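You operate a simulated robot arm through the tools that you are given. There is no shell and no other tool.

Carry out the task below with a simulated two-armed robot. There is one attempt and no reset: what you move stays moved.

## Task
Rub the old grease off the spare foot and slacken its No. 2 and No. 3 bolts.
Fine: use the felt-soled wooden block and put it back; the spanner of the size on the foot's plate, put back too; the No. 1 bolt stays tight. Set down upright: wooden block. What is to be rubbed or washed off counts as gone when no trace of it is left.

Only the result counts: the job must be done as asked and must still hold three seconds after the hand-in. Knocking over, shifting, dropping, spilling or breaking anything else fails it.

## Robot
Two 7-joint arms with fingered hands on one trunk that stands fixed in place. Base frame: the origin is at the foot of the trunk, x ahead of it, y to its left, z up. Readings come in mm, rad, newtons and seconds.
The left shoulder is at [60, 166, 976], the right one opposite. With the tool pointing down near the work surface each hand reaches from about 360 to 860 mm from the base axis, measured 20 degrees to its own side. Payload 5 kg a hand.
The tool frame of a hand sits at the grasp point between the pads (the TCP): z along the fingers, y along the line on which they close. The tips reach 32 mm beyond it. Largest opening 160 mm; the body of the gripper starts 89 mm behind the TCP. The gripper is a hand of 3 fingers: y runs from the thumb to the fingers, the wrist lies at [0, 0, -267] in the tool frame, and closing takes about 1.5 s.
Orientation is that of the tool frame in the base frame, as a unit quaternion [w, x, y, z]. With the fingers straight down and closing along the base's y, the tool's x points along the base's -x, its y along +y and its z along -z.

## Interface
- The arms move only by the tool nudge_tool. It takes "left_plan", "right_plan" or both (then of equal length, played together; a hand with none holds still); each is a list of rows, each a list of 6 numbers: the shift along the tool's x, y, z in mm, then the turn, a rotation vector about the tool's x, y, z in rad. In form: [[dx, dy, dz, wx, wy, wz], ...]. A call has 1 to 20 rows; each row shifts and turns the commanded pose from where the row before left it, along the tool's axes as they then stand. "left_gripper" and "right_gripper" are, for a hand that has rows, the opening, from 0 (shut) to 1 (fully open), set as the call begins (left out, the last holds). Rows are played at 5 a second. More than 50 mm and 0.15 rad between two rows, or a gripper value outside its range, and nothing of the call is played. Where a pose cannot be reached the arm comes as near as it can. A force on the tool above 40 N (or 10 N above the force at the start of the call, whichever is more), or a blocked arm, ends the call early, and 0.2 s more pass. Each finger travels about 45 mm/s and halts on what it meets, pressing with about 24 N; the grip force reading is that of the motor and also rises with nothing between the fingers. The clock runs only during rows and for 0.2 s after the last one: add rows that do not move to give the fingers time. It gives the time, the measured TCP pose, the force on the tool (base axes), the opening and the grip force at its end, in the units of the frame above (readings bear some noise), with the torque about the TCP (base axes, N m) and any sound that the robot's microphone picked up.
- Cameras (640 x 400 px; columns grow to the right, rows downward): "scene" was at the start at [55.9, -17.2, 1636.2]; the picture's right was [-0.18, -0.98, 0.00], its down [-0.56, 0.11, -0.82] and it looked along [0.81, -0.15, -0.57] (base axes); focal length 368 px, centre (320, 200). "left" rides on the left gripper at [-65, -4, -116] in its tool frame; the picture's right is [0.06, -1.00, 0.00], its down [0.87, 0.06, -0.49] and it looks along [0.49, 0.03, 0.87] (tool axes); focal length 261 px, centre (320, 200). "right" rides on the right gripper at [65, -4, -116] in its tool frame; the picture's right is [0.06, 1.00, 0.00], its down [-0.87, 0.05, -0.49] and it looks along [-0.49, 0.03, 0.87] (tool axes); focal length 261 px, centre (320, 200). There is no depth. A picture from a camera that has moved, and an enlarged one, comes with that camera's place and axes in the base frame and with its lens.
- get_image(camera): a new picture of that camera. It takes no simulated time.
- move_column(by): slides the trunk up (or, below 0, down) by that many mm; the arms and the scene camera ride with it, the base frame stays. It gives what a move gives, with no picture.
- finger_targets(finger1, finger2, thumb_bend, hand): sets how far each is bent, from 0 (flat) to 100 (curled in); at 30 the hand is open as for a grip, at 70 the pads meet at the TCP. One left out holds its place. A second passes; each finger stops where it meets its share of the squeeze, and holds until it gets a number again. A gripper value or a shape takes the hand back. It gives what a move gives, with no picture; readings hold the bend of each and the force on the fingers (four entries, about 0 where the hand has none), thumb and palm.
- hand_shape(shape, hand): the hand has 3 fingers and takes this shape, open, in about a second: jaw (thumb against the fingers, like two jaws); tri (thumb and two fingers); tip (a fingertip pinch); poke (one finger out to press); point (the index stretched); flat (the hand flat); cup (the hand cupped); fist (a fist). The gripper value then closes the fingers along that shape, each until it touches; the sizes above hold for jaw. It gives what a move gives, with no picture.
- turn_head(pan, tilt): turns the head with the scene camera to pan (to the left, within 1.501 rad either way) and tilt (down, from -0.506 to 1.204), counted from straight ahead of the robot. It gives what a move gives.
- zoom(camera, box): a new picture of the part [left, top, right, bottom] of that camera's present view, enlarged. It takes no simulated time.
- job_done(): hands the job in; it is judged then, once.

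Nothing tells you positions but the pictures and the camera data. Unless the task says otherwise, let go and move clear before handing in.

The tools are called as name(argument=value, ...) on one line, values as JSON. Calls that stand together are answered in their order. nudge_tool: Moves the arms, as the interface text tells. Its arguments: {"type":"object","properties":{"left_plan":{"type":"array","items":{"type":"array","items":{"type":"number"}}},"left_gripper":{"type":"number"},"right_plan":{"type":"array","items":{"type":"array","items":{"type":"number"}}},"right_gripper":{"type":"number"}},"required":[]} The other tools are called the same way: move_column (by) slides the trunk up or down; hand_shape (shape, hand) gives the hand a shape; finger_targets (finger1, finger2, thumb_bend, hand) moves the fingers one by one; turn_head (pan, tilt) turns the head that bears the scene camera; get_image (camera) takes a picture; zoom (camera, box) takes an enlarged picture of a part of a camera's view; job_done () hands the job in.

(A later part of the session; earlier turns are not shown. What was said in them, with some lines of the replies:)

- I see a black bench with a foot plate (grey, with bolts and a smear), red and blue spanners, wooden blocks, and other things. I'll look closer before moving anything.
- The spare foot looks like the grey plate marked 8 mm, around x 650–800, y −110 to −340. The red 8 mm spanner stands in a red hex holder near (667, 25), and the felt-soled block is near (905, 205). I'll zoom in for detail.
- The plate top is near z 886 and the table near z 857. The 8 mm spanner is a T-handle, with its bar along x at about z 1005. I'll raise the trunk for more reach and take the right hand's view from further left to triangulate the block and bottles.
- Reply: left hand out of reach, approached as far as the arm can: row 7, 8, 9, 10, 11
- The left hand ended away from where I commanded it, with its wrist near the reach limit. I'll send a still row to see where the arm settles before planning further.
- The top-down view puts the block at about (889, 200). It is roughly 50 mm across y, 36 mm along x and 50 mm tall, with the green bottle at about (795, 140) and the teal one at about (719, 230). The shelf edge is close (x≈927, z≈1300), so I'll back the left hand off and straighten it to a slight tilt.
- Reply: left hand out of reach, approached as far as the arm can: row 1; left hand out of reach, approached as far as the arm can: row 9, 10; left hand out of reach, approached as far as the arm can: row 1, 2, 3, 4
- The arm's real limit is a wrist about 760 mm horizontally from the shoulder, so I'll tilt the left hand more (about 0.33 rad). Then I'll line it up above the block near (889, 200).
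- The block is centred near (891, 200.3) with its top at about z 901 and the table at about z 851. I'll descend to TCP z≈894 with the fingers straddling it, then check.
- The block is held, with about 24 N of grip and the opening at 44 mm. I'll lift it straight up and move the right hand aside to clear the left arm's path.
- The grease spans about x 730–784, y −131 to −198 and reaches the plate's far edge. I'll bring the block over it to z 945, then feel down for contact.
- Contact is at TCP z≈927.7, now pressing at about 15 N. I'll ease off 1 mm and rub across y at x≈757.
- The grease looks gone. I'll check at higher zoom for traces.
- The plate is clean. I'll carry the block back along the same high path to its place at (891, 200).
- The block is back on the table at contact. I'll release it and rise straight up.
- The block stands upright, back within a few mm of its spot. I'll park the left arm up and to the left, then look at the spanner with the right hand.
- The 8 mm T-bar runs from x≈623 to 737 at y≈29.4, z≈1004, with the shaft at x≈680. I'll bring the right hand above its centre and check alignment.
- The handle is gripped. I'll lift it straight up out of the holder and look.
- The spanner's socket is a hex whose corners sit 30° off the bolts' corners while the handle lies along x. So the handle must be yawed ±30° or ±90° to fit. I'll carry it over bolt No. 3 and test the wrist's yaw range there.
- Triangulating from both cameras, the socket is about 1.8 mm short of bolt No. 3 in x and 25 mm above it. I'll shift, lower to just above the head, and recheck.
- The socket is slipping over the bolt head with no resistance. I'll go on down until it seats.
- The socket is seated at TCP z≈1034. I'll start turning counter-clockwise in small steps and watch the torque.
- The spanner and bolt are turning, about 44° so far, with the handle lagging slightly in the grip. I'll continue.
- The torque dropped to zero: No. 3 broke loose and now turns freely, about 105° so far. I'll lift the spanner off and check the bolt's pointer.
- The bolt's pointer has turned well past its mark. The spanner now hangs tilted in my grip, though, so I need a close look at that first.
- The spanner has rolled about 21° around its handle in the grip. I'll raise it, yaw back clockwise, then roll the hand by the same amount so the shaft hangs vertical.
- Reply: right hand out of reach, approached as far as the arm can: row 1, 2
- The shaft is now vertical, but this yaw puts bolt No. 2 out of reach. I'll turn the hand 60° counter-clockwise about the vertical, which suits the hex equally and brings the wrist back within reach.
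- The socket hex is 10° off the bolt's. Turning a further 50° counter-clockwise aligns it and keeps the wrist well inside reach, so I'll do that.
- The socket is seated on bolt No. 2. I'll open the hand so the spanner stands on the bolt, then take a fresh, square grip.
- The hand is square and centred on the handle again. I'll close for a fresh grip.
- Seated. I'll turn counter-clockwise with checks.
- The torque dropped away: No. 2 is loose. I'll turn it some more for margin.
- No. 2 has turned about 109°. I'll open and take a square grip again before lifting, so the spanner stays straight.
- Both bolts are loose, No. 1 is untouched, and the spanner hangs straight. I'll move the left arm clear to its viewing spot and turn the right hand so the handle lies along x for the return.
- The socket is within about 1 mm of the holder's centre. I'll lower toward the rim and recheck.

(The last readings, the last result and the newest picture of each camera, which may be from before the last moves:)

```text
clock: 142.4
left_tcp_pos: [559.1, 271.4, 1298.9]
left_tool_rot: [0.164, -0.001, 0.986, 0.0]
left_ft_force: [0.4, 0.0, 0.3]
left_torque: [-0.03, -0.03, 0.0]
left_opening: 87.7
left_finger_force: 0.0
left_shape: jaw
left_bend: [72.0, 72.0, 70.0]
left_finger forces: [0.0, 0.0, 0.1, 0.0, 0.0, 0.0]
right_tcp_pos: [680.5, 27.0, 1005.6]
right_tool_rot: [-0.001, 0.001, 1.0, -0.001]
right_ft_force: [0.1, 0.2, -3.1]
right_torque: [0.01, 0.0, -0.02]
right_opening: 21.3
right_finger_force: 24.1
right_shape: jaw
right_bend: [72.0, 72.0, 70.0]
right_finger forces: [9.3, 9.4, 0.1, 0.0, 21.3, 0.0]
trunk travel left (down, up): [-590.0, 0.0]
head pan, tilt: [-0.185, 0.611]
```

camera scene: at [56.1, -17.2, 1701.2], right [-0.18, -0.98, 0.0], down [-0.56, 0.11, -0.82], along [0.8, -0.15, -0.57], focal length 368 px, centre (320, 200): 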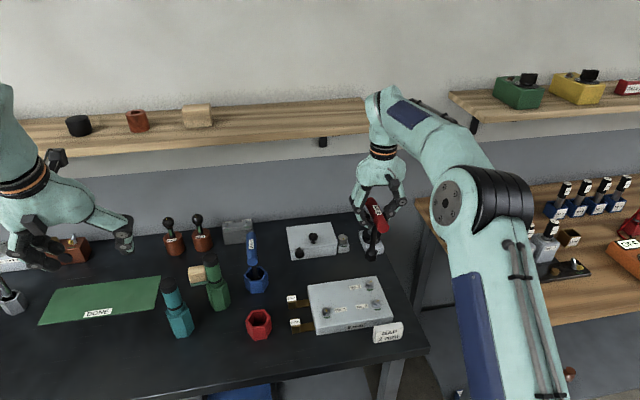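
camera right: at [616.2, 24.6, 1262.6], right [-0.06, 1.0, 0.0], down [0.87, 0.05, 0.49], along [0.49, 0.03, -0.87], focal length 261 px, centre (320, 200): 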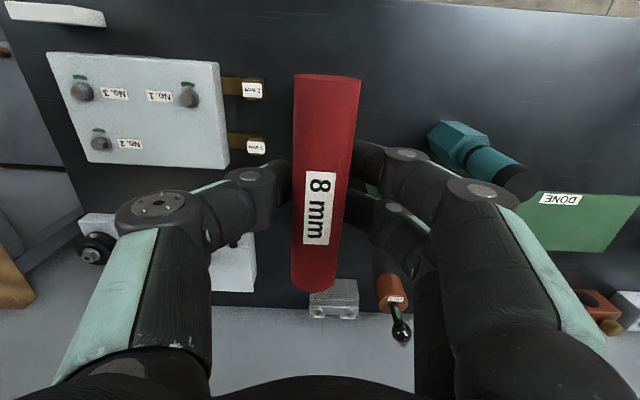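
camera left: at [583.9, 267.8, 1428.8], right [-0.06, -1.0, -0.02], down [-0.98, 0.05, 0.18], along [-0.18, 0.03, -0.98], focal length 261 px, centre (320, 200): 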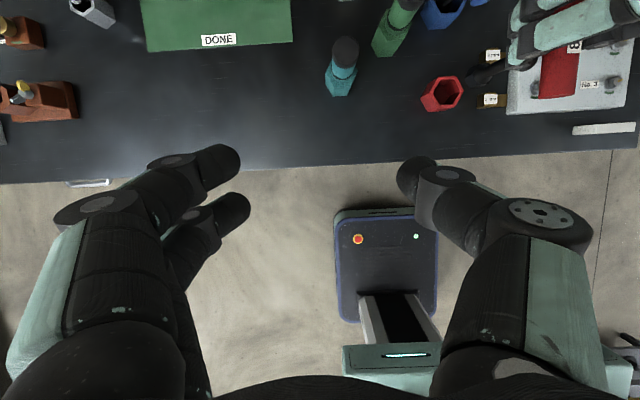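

nudge_tool(right_plan=[[0, 0, 1, 0, 0, 0], [0, 0, 0, 0, 0, 0]])

nudge_tool(right_plan=[[0, 0, 1, 0, 0, 0], [0, 0, 0, 0, 0, 0]])

nudge_tool(right_plan=[[0, 0, 1, 0, 0, 0], [0, 0, 0, 0, 0, 0]])

```text
clock: 143.0
left_tcp_pos: [559.1, 271.1, 1298.2]
left_tool_rot: [0.165, -0.001, 0.986, 0.0]
left_ft_force: [-0.5, -0.1, -0.2]
left_torque: [0.0, 0.02, 0.03]
left_opening: 87.4
left_finger_force: 0.0
left_shape: jaw
left_bend: [72.0, 72.0, 70.0]
left_finger forces: [0.1, 0.1, 0.0, 0.0, 0.0, 0.1]
right_tcp_pos: [680.9, 27.3, 1005.2]
right_tool_rot: [0.0, 0.002, 1.0, -0.001]
right_ft_force: [-0.4, -0.1, -1.1]
right_torque: [0.0, 0.02, 0.0]
right_opening: 21.0
right_finger_force: 23.9
right_shape: jaw
right_bend: [72.0, 72.0, 71.0]
right_finger forces: [9.1, 9.3, 0.1, 0.1, 21.2, 0.0]
trunk travel left (down, up): [-590.0, 0.0]
head pan, tilt: [-0.185, 0.611]
```

```text
clock: 143.6
left_tcp_pos: [558.2, 272.6, 1299.2]
left_tool_rot: [0.164, -0.001, 0.986, 0.0]
left_ft_force: [-0.6, -0.7, -1.0]
left_torque: [0.03, -0.01, 0.02]
left_opening: 87.5
left_finger_force: 0.0
left_shape: jaw
left_bend: [72.0, 72.0, 70.0]
left_finger forces: [0.0, 0.0, 0.0, 0.0, 0.0, 0.0]
right_tcp_pos: [680.6, 27.4, 1004.0]
right_tool_rot: [0.001, 0.002, 1.0, 0.0]
right_ft_force: [0.3, 0.7, 4.4]
right_torque: [0.0, 0.02, 0.03]
right_opening: 21.3
right_finger_force: 23.9
right_shape: jaw
right_bend: [72.0, 72.0, 71.0]
right_finger forces: [8.8, 8.9, 0.0, 0.0, 21.2, 0.0]
trunk travel left (down, up): [-590.0, 0.0]
head pan, tilt: [-0.185, 0.611]
```

```text
clock: 144.2
left_tcp_pos: [557.8, 272.4, 1298.9]
left_tool_rot: [0.165, 0.0, 0.986, -0.001]
left_ft_force: [0.1, 0.5, 0.4]
left_torque: [0.0, 0.02, 0.0]
left_opening: 87.6
left_finger_force: 0.1
left_shape: jaw
left_bend: [72.0, 72.0, 70.0]
left_finger forces: [0.0, 0.1, 0.1, 0.1, 0.0, 0.1]
right_tcp_pos: [681.5, 28.9, 1003.0]
right_tool_rot: [0.001, 0.001, 1.0, -0.001]
right_ft_force: [-0.4, 0.1, 6.5]
right_torque: [-0.07, -0.02, -0.05]
right_opening: 22.2
right_finger_force: 24.4
right_shape: jaw
right_bend: [72.0, 72.0, 72.0]
right_finger forces: [8.0, 7.9, 0.1, 0.0, 19.4, 0.0]
trunk travel left (down, up): [-590.0, 0.0]
head pan, tilt: [-0.185, 0.611]
```

The spanner is bottomed in its holder. I'll relieve the pressure slightly, check it, then release.

nudge_tool(right_plan=[[0, 0, -1.3, 0, 0, 0], [0, 0, 0, 0, 0, 0]])

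zoom(camera="scene", box=[220, 240, 300, 340])

get_image(camera="right")

zoom(camera="left", box=[410, 50, 510, 120])

```text
clock: 144.8
left_tcp_pos: [559.4, 271.9, 1299.5]
left_tool_rot: [0.164, -0.001, 0.986, -0.001]
left_ft_force: [0.7, -0.5, -0.5]
left_torque: [0.02, 0.01, -0.06]
left_opening: 87.7
left_finger_force: 0.0
left_shape: jaw
left_bend: [72.0, 72.0, 70.0]
left_finger forces: [0.0, 0.1, 0.0, 0.0, 0.1, 0.0]
right_tcp_pos: [681.7, 27.7, 1004.2]
right_tool_rot: [-0.001, 0.001, 1.0, -0.001]
right_ft_force: [-0.6, 0.0, -1.2]
right_torque: [-0.13, 0.01, -0.01]
right_opening: 21.7
right_finger_force: 23.9
right_shape: jaw
right_bend: [72.0, 72.0, 72.0]
right_finger forces: [9.1, 8.8, 0.0, 0.1, 20.5, 0.1]
trunk travel left (down, up): [-590.0, 0.0]
head pan, tilt: [-0.185, 0.611]
```

```text
4.00 times, centred on (260, 290) of scene
camera zoom: at [56.0, -17.1, 1701.1], right [-0.18, -0.98, 0.0], down [-0.56, 0.11, -0.82], along [0.8, -0.15, -0.57], focal length 1471 px, centre (560, -160)
```

zoom: 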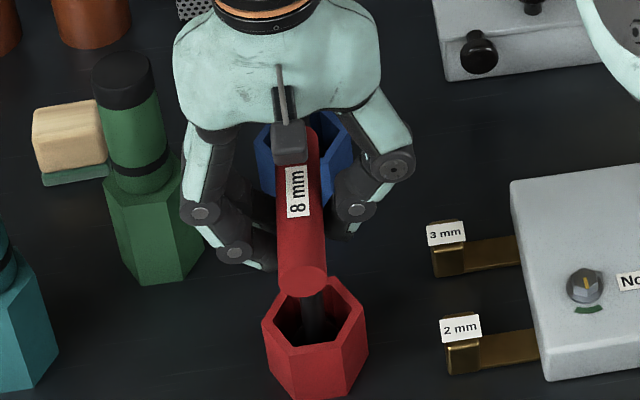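

```text
taken
camera right: at [616.4, 23.3, 1119.2], right [-0.06, 1.0, 0.0], down [0.87, 0.05, 0.49], along [0.49, 0.03, -0.87], focal length 261 px, centre (320, 200)
```

right: 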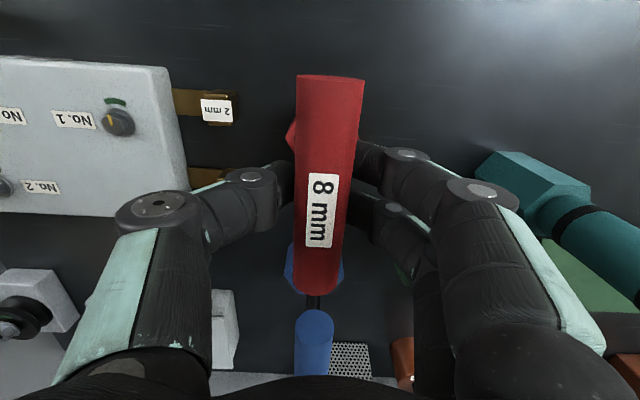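

```text
5.71 times, centred on (460, 85) of left
camera zoom: at [583.9, 269.0, 1428.4], right [-0.06, -1.0, -0.02], down [-0.98, 0.05, 0.18], along [-0.18, 0.03, -0.98], focal length 1489 px, centre (-480, 857)
```

zoom: 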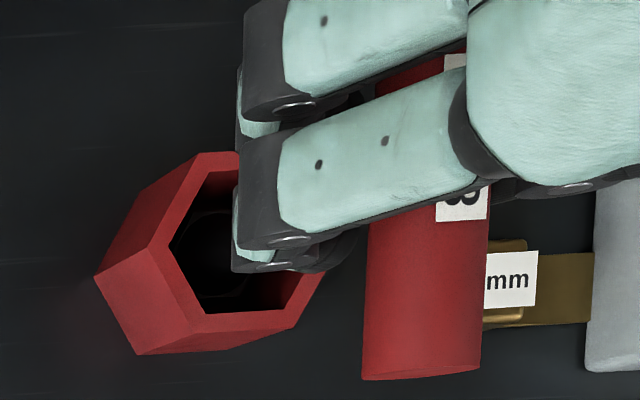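

nudge_tool(right_plan=[[0, 0, 0, 0, 0, 0], [0, 0, 0, 0, 0, 0], [0, 0, 0, 0, 0, 0], [0, 0, 0, 0, 0, 0], [0, 0, 0, 0, 0, 0], [0, 0, 0, 0, 0, 0], [0, 0, 0, 0, 0, 0]], right_gripper=0.55)

zoom(camera="scene", box=[220, 240, 300, 340])

get_image(camera="right")

```text
clock: 146.4
left_tcp_pos: [558.9, 272.2, 1300.3]
left_tool_rot: [0.165, -0.001, 0.986, 0.0]
left_ft_force: [0.6, 0.2, -1.0]
left_torque: [0.01, -0.05, -0.01]
left_opening: 87.6
left_finger_force: 0.0
left_shape: jaw
left_bend: [72.0, 72.0, 70.0]
left_finger forces: [0.0, 0.1, 0.0, 0.0, 0.0, 0.0]
right_tcp_pos: [681.8, 27.0, 1004.3]
right_tool_rot: [-0.001, 0.001, 1.0, -0.001]
right_ft_force: [0.9, 0.4, 1.2]
right_torque: [-0.01, 0.01, 0.04]
right_opening: 87.2
right_finger_force: 0.0
right_shape: jaw
right_bend: [72.0, 72.0, 70.0]
right_finger forces: [0.1, 0.0, 0.1, 0.0, 0.1, 0.0]
trunk travel left (down, up): [-590.0, 0.0]
head pan, tilt: [-0.185, 0.611]
```

```text
4.00 times, centred on (260, 290) of scene
camera zoom: at [55.9, -17.0, 1701.2], right [-0.18, -0.98, 0.0], down [-0.56, 0.11, -0.82], along [0.81, -0.15, -0.57], focal length 1471 px, centre (560, -160)
```

zoom: 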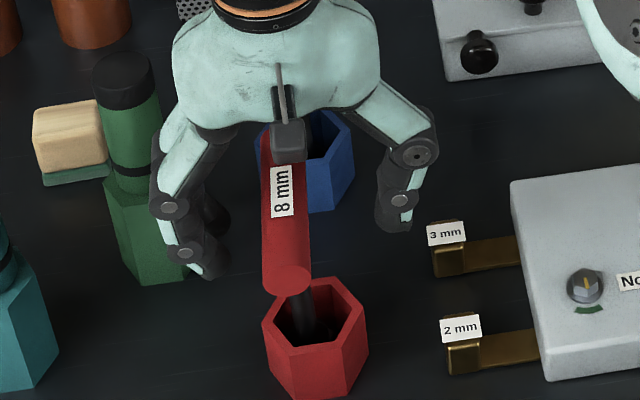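

```text
taken
camera right: at [616.4, 23.7, 1119.9], right [-0.06, 1.0, 0.0], down [0.87, 0.05, 0.49], along [0.49, 0.03, -0.87], focal length 261 px, centre (320, 200)
```

right: 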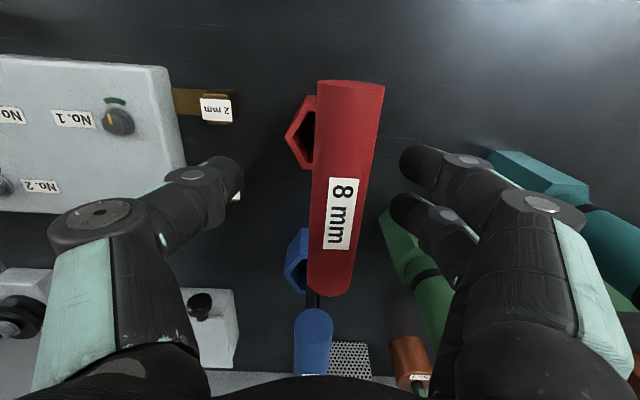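

The spanner leaned a little toward +y when released. I'll look closely before doing anything else.

zoom(camera="scene", box=[236, 296, 276, 336])

zoom(camera="left", box=[405, 50, 525, 130])

zoom(camera="right", box=[260, 60, 400, 320])

```text
10.00 times, centred on (256, 316) of scene
camera zoom: at [55.9, -17.0, 1701.2], right [-0.18, -0.98, 0.0], down [-0.56, 0.11, -0.82], along [0.81, -0.15, -0.57], focal length 3678 px, centre (960, -960)
```

zoom: 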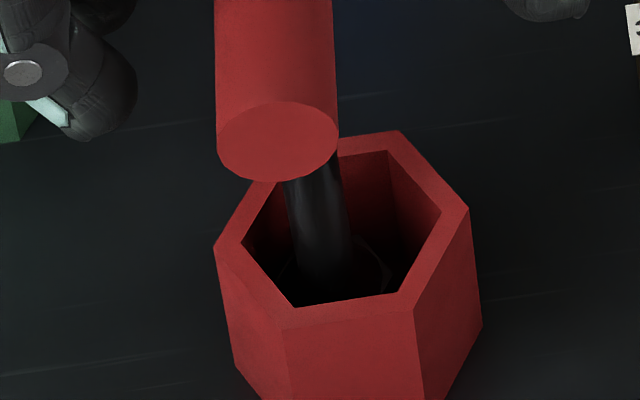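

```text
5.00 times, centred on (465, 90) of left
camera zoom: at [583.8, 269.2, 1428.6], right [-0.06, -1.0, -0.02], down [-0.98, 0.05, 0.18], along [-0.18, 0.03, -0.98], focal length 1303 px, centre (-405, 750)
```

zoom: 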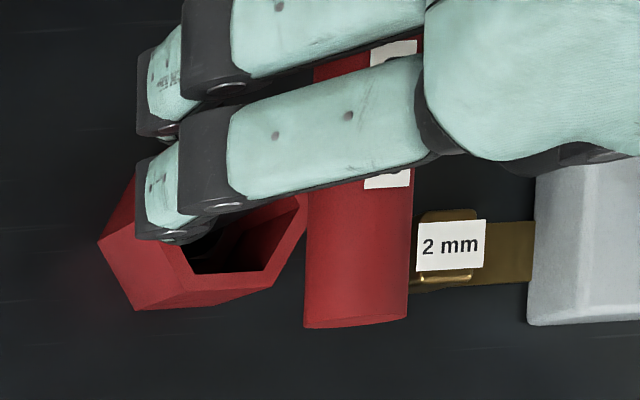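

```text
1.54 times, centred on (330, 190) of right
camera zoom: at [616.4, 23.7, 1119.9], right [-0.06, 1.0, 0.0], down [0.87, 0.05, 0.49], along [0.49, 0.03, -0.87], focal length 401 px, centre (305, 215)
```

zoom: 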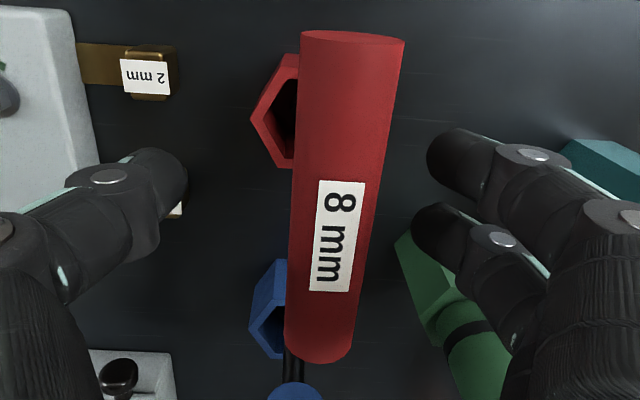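

nudge_tool(right_plan=[[0, 0, 0, 0, 0, 0]])

zoom(camera="right", box=[260, 60, 400, 320])

zoom(camera="scene", box=[236, 296, 276, 336])

```text
clock: 146.8
left_tcp_pos: [559.6, 271.7, 1297.5]
left_tool_rot: [0.164, 0.0, 0.986, -0.001]
left_ft_force: [-0.2, -0.6, -0.2]
left_torque: [0.01, 0.0, 0.0]
left_opening: 87.6
left_finger_force: 0.2
left_shape: jaw
left_bend: [72.0, 72.0, 70.0]
left_finger forces: [0.1, 0.0, 0.1, 0.0, 0.1, 0.0]
right_tcp_pos: [680.7, 27.2, 1003.6]
right_tool_rot: [0.0, 0.0, 1.0, -0.001]
right_ft_force: [0.0, 0.2, 0.3]
right_torque: [0.01, 0.0, 0.0]
right_opening: 87.3
right_finger_force: 0.2
right_shape: jaw
right_bend: [72.0, 72.0, 70.0]
right_finger forces: [0.0, 0.0, 0.0, 0.0, 0.1, 0.1]
trunk travel left (down, up): [-590.0, 0.0]
head pan, tilt: [-0.185, 0.611]
```

```text
1.54 times, centred on (330, 190) of right
camera zoom: at [616.5, 23.7, 1119.9], right [-0.06, 1.0, 0.0], down [0.87, 0.05, 0.49], along [0.49, 0.03, -0.87], focal length 401 px, centre (305, 215)
```

zoom: 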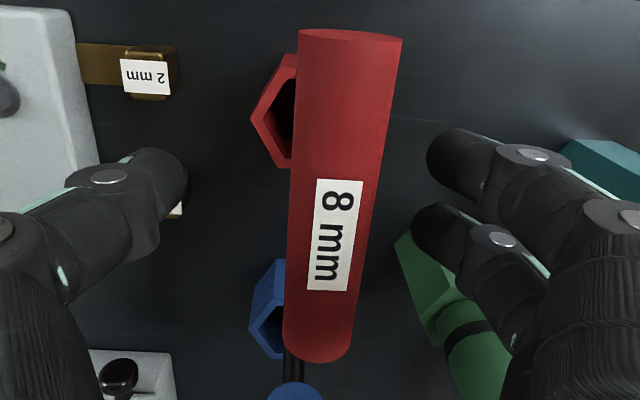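

```text
10.00 times, centred on (256, 316) of scene
camera zoom: at [55.9, -17.0, 1701.2], right [-0.18, -0.98, 0.0], down [-0.56, 0.11, -0.82], along [0.81, -0.15, -0.57], focal length 3678 px, centre (960, -960)
```

zoom: 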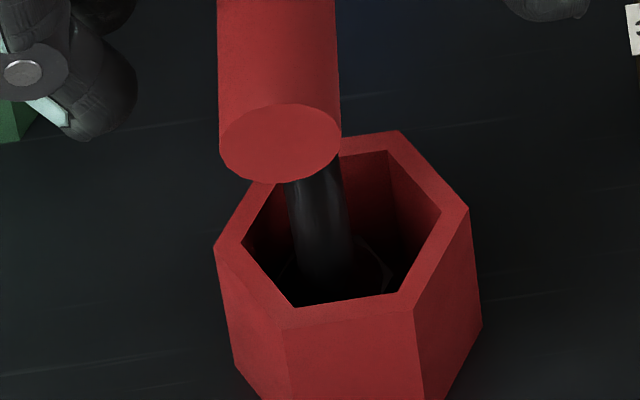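

It is still moving slightly. I'll wait two seconds with the fingers as a guard and look again.

nudge_tool(right_plan=[[0, 0, 0, 0, 0, 0], [0, 0, 0, 0, 0, 0], [0, 0, 0, 0, 0, 0], [0, 0, 0, 0, 0, 0], [0, 0, 0, 0, 0, 0], [0, 0, 0, 0, 0, 0], [0, 0, 0, 0, 0, 0], [0, 0, 0, 0, 0, 0], [0, 0, 0, 0, 0, 0], [0, 0, 0, 0, 0, 0]])

zoom(camera="right", box=[260, 60, 400, 320])

zoom(camera="scene", box=[236, 296, 276, 336])

```text
clock: 149.0
left_tcp_pos: [559.7, 272.0, 1299.2]
left_tool_rot: [0.164, -0.001, 0.986, -0.001]
left_ft_force: [0.3, -0.3, -0.2]
left_torque: [0.03, 0.02, 0.04]
left_opening: 87.8
left_finger_force: 0.0
left_shape: jaw
left_bend: [72.0, 72.0, 70.0]
left_finger forces: [0.0, 0.1, 0.0, 0.0, 0.0, 0.1]
right_tcp_pos: [681.4, 28.0, 1003.9]
right_tool_rot: [-0.001, 0.001, 1.0, -0.001]
right_ft_force: [-0.7, -0.4, 0.2]
right_torque: [0.05, -0.03, -0.01]
right_opening: 87.4
right_finger_force: 0.1
right_shape: jaw
right_bend: [72.0, 72.0, 70.0]
right_finger forces: [0.1, 0.0, 0.1, 0.1, 0.1, 0.0]
trunk travel left (down, up): [-590.0, 0.0]
head pan, tilt: [-0.185, 0.611]
```

```text
1.54 times, centred on (330, 190) of right
camera zoom: at [616.5, 23.7, 1119.9], right [-0.06, 1.0, 0.0], down [0.87, 0.05, 0.49], along [0.49, 0.03, -0.87], focal length 401 px, centre (305, 215)
```

zoom: 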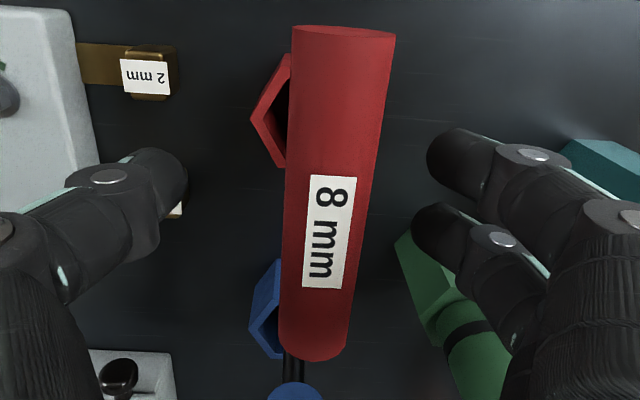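

```text
10.00 times, centred on (256, 316) of scene
camera zoom: at [55.9, -17.0, 1701.2], right [-0.18, -0.98, 0.0], down [-0.56, 0.11, -0.82], along [0.81, -0.15, -0.57], focal length 3678 px, centre (960, -960)
```

zoom: 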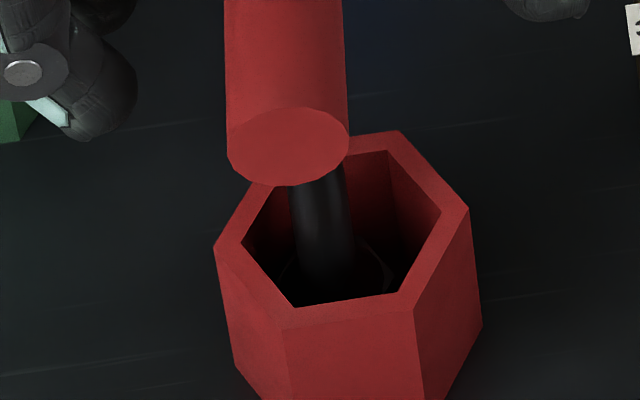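

The spanner is slowly righting itself. I'll wait longer.

nudge_tool(right_plan=[[0, 0, 0, 0, 0, 0], [0, 0, 0, 0, 0, 0], [0, 0, 0, 0, 0, 0], [0, 0, 0, 0, 0, 0], [0, 0, 0, 0, 0, 0], [0, 0, 0, 0, 0, 0], [0, 0, 0, 0, 0, 0], [0, 0, 0, 0, 0, 0], [0, 0, 0, 0, 0, 0], [0, 0, 0, 0, 0, 0], [0, 0, 0, 0, 0, 0], [0, 0, 0, 0, 0, 0], [0, 0, 0, 0, 0, 0], [0, 0, 0, 0, 0, 0], [0, 0, 0, 0, 0, 0], [0, 0, 0, 0, 0, 0], [0, 0, 0, 0, 0, 0], [0, 0, 0, 0, 0, 0], [0, 0, 0, 0, 0, 0], [0, 0, 0, 0, 0, 0]])

zoom(camera="right", box=[260, 60, 400, 320])

zoom(camera="scene", box=[236, 296, 276, 336])

```text
clock: 153.2
left_tcp_pos: [559.0, 272.1, 1299.2]
left_tool_rot: [0.164, -0.001, 0.987, -0.001]
left_ft_force: [0.0, -0.2, 0.5]
left_torque: [0.02, -0.02, 0.02]
left_opening: 87.7
left_finger_force: 0.1
left_shape: jaw
left_bend: [72.0, 72.0, 70.0]
left_finger forces: [0.1, 0.1, 0.1, 0.1, 0.0, 0.0]
right_tcp_pos: [681.8, 27.9, 1003.9]
right_tool_rot: [-0.001, 0.001, 1.0, -0.001]
right_ft_force: [-0.2, 0.5, 0.0]
right_torque: [0.0, -0.04, -0.02]
right_opening: 87.4
right_finger_force: 0.0
right_shape: jaw
right_bend: [72.0, 72.0, 70.0]
right_finger forces: [0.0, 0.0, 0.0, 0.0, 0.0, 0.0]
trunk travel left (down, up): [-590.0, 0.0]
head pan, tilt: [-0.185, 0.611]
```

```text
1.54 times, centred on (330, 190) of right
camera zoom: at [616.5, 23.7, 1119.9], right [-0.06, 1.0, 0.0], down [0.87, 0.05, 0.49], along [0.49, 0.03, -0.87], focal length 401 px, centre (305, 215)
```

zoom: 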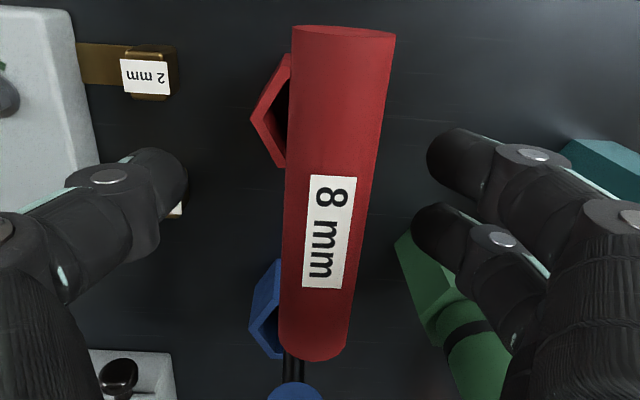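

```text
10.00 times, centred on (256, 316) of scene
camera zoom: at [55.9, -17.0, 1701.2], right [-0.18, -0.98, 0.0], down [-0.56, 0.11, -0.82], along [0.81, -0.15, -0.57], focal length 3678 px, centre (960, -960)
```

zoom: 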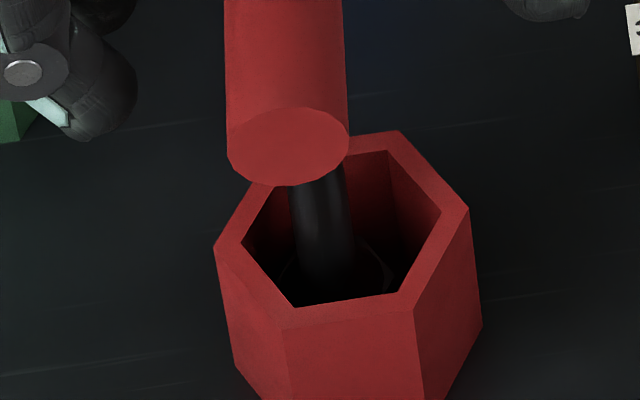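

The spanner has settled upright in its holder, about 5 mm off centre. I'll rise straight up and clear, then check the scene.

nudge_tool(right_plan=[[0, 3, -10, 0, 0, 0], [0, 2, -20, 0, 0, 0], [0, 0, -30, 0, 0, 0], [0, 0, -40, 0, 0, 0], [0, 0, -40, 0, 0, 0], [0, 0, -40, 0, 0, 0], [0, 0, 0, 0, 0, 0]])

zoom(camera="scene", box=[200, 220, 300, 345])

get_image(camera="right")

zoom(camera="left", box=[405, 50, 525, 130])

```text
clock: 154.8
left_tcp_pos: [559.8, 271.9, 1299.1]
left_tool_rot: [0.164, -0.001, 0.987, -0.001]
left_ft_force: [0.3, 0.1, 0.6]
left_torque: [0.01, -0.02, 0.01]
left_opening: 87.7
left_finger_force: 0.1
left_shape: jaw
left_bend: [72.0, 72.0, 70.0]
left_finger forces: [0.0, 0.0, 0.0, 0.1, 0.0, 0.1]
right_tcp_pos: [681.6, 32.2, 1183.6]
right_tool_rot: [-0.002, 0.001, 1.0, -0.001]
right_ft_force: [0.3, -0.5, 0.4]
right_torque: [-0.02, 0.01, -0.01]
right_opening: 87.6
right_finger_force: 0.1
right_shape: jaw
right_bend: [72.0, 72.0, 70.0]
right_finger forces: [0.1, 0.0, 0.0, 0.0, 0.0, 0.1]
trunk travel left (down, up): [-590.0, 0.0]
head pan, tilt: [-0.185, 0.611]
```

```text
3.20 times, centred on (250, 282) of scene
camera zoom: at [56.3, -17.1, 1701.2], right [-0.18, -0.98, 0.0], down [-0.56, 0.11, -0.82], along [0.8, -0.15, -0.57], focal length 1177 px, centre (544, -64)
```

zoom: 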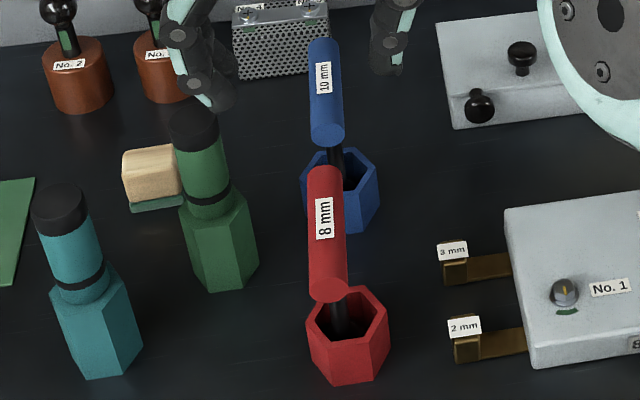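

```text
taken
camera right: at [616.7, 29.4, 1300.3], right [-0.06, 1.0, 0.0], down [0.87, 0.05, 0.49], along [0.49, 0.03, -0.87], focal length 261 px, centre (320, 200)
```

right: 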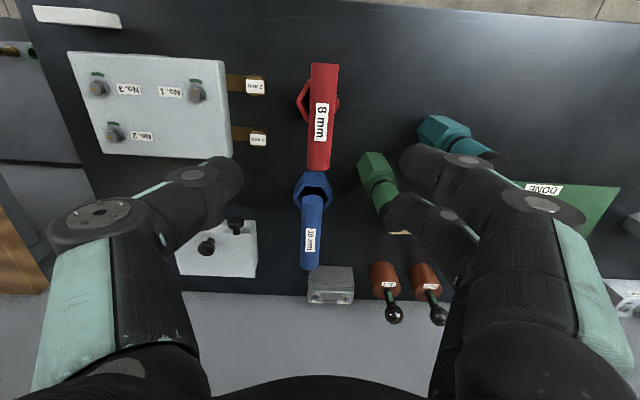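

```text
5.00 times, centred on (465, 90) of left
camera zoom: at [584.1, 269.0, 1428.4], right [-0.06, -1.0, -0.02], down [-0.98, 0.05, 0.18], along [-0.18, 0.03, -0.98], focal length 1303 px, centre (-405, 750)
```

zoom: 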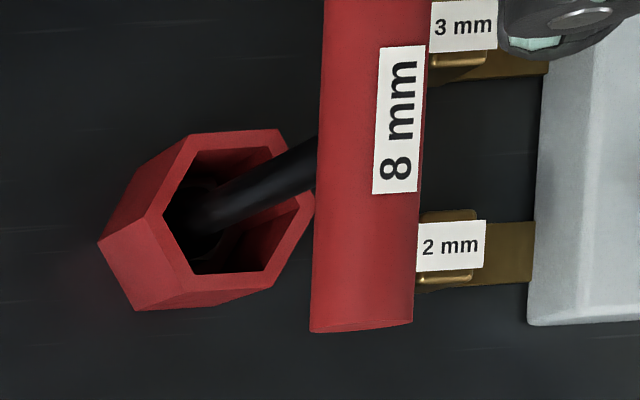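

nudge_tool(right_plan=[[10, 0, -40, 0, 0, 0], [22, -30, -20, 0, 0, 0], [22, -30, -20, 0, 0, 0], [22, -30, -20, 0, 0, 0], [22, -30, -20, 0, 0, 0], [22, -30, -20, 0, 0, 0], [22, -30, -20, 0, 0, 0], [22, -30, -20, 0, 0, 0], [22, -30, -10, 0, 0, 0], [10, -30, 0, 0, 0, 0], [0, 0, 0, 0, 0, 0]])

get_image(camera="scene")

zoom(camera="scene", box=[270, 260, 420, 350])

zoom(camera="right", box=[240, 120, 480, 320])

```text
clock: 157.2
left_tcp_pos: [558.8, 271.4, 1298.6]
left_tool_rot: [0.164, 0.0, 0.986, -0.002]
left_ft_force: [0.5, -0.2, 0.4]
left_torque: [-0.03, 0.01, 0.02]
left_opening: 87.7
left_finger_force: 0.0
left_shape: jaw
left_bend: [72.0, 72.0, 70.0]
left_finger forces: [0.1, 0.0, 0.0, 0.0, 0.1, 0.1]
right_tcp_pos: [485.5, -237.9, 1374.2]
right_tool_rot: [-0.001, -0.001, 1.0, -0.001]
right_ft_force: [0.5, -1.1, 0.2]
right_torque: [-0.01, -0.01, 0.02]
right_opening: 87.5
right_finger_force: 0.0
right_shape: jaw
right_bend: [72.0, 72.0, 70.0]
right_finger forces: [0.1, 0.1, 0.0, 0.1, 0.0, 0.1]
trunk travel left (down, up): [-590.0, 0.0]
head pan, tilt: [-0.185, 0.611]
```

```text
taken
camera scene: at [56.1, -16.4, 1701.2], right [-0.18, -0.98, 0.0], down [-0.56, 0.11, -0.82], along [0.8, -0.15, -0.57], focal length 368 px, centre (320, 200)
```

scene: 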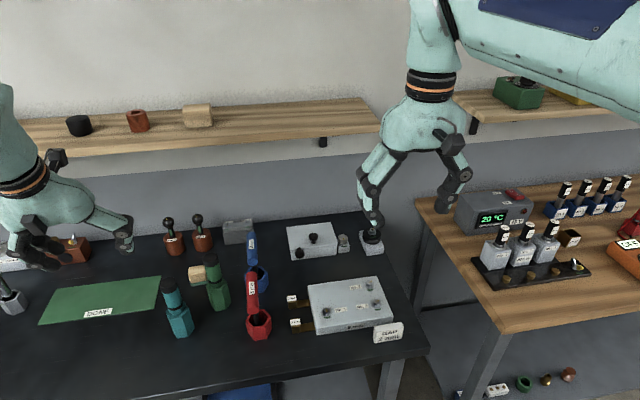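

```text
4.27 times, centred on (345, 305) of scene
camera zoom: at [56.1, -16.4, 1701.2], right [-0.18, -0.98, 0.0], down [-0.56, 0.11, -0.82], along [0.8, -0.15, -0.57], focal length 1569 px, centre (213, -248)
```

zoom: 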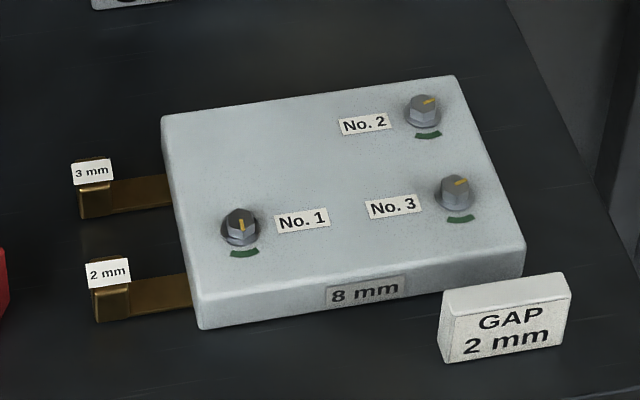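

```text
2.00 times, centred on (360, 220) of right
camera zoom: at [420.5, -240.9, 1490.2], right [-0.06, 1.0, 0.0], down [0.87, 0.05, 0.49], along [0.49, 0.03, -0.87], focal length 521 px, centre (240, 160)
```

zoom: 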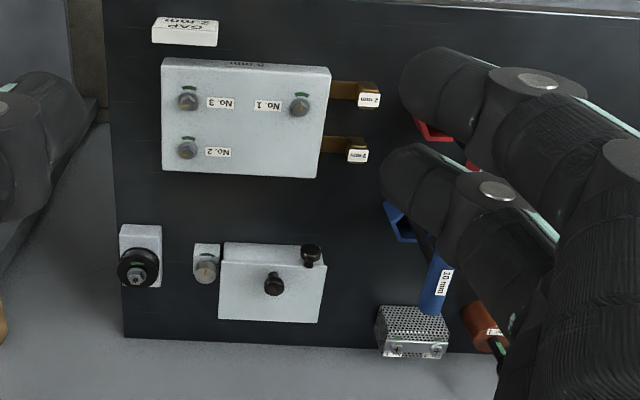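

zoom(camera="scene", box=[303, 278, 353, 318])

zoom(camera="right", box=[300, 160, 400, 220])

zoom(camera="scene", box=[170, 230, 290, 345])

```text
10.00 times, centred on (328, 298) of scene
camera zoom: at [56.1, -16.4, 1701.2], right [-0.18, -0.98, 0.0], down [-0.56, 0.11, -0.82], along [0.8, -0.15, -0.57], focal length 3678 px, centre (240, -780)
```

zoom: 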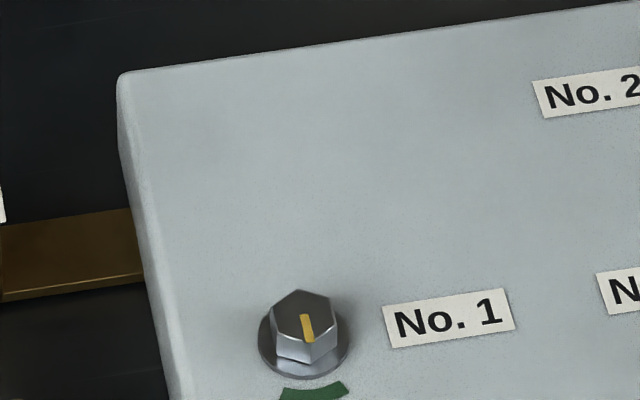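

```text
6.40 times, centred on (350, 190) of right
camera zoom: at [420.5, -240.9, 1490.2], right [-0.06, 1.0, 0.0], down [0.87, 0.05, 0.49], along [0.49, 0.03, -0.87], focal length 1668 px, centre (128, 264)
```

zoom: 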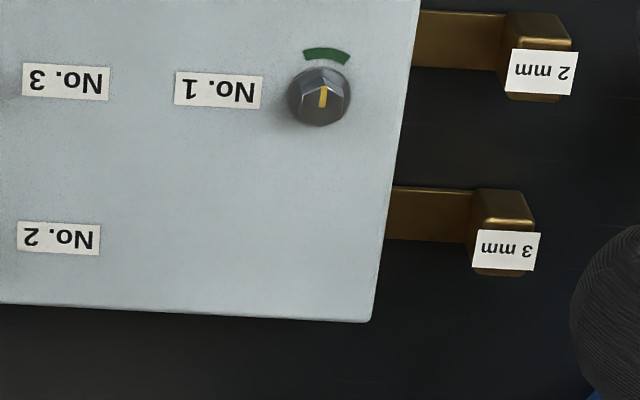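

```text
3.48 times, centred on (230, 288) of scene
camera zoom: at [56.1, -16.4, 1701.2], right [-0.18, -0.98, 0.0], down [-0.56, 0.11, -0.82], along [0.8, -0.15, -0.57], focal length 1279 px, centre (633, -104)
```

zoom: 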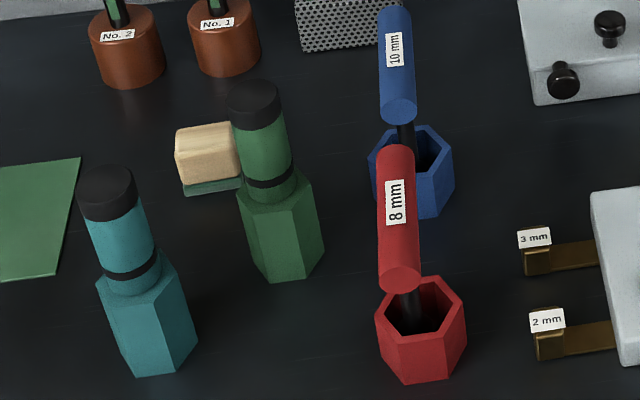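

The plate shows no trace of grease. Bolts No. 2 and No. 3 have turned well past their marks and No. 1 is still on its mark. The block stands upright in its place, the 8 mm spanner stands in its holder, and both hands are empty and clear. I'm handing the job in.

job_done()

```text
The job is handed in.
```

I finished the job and handed it in; the result of the judging did not come back to me.

- **Grease:** I rubbed it off the spare foot with the felt-soled block. Close-ups from two cameras show no trace left.
- **Bolts No. 2 and No. 3:** Both are slack. I turned each counter-clockwise by a bit over 100° with the 8 mm spanner. The resistance dropped to nothing partway, so they came loose rather than just shifting.
- **Bolt No. 1:** I did not touch it, and its pointer is still on its mark.
- **Wooden block:** It is back in its place and standing upright, about 3 mm and a few degrees off where it started.
- **Spanner:** It is back in the red holder, upright, about 5 mm off centre. It rocked when I let go but had settled before I moved away.

The last pictures show nothing else on the benches knocked over or out of place. Both hands are empty and clear.
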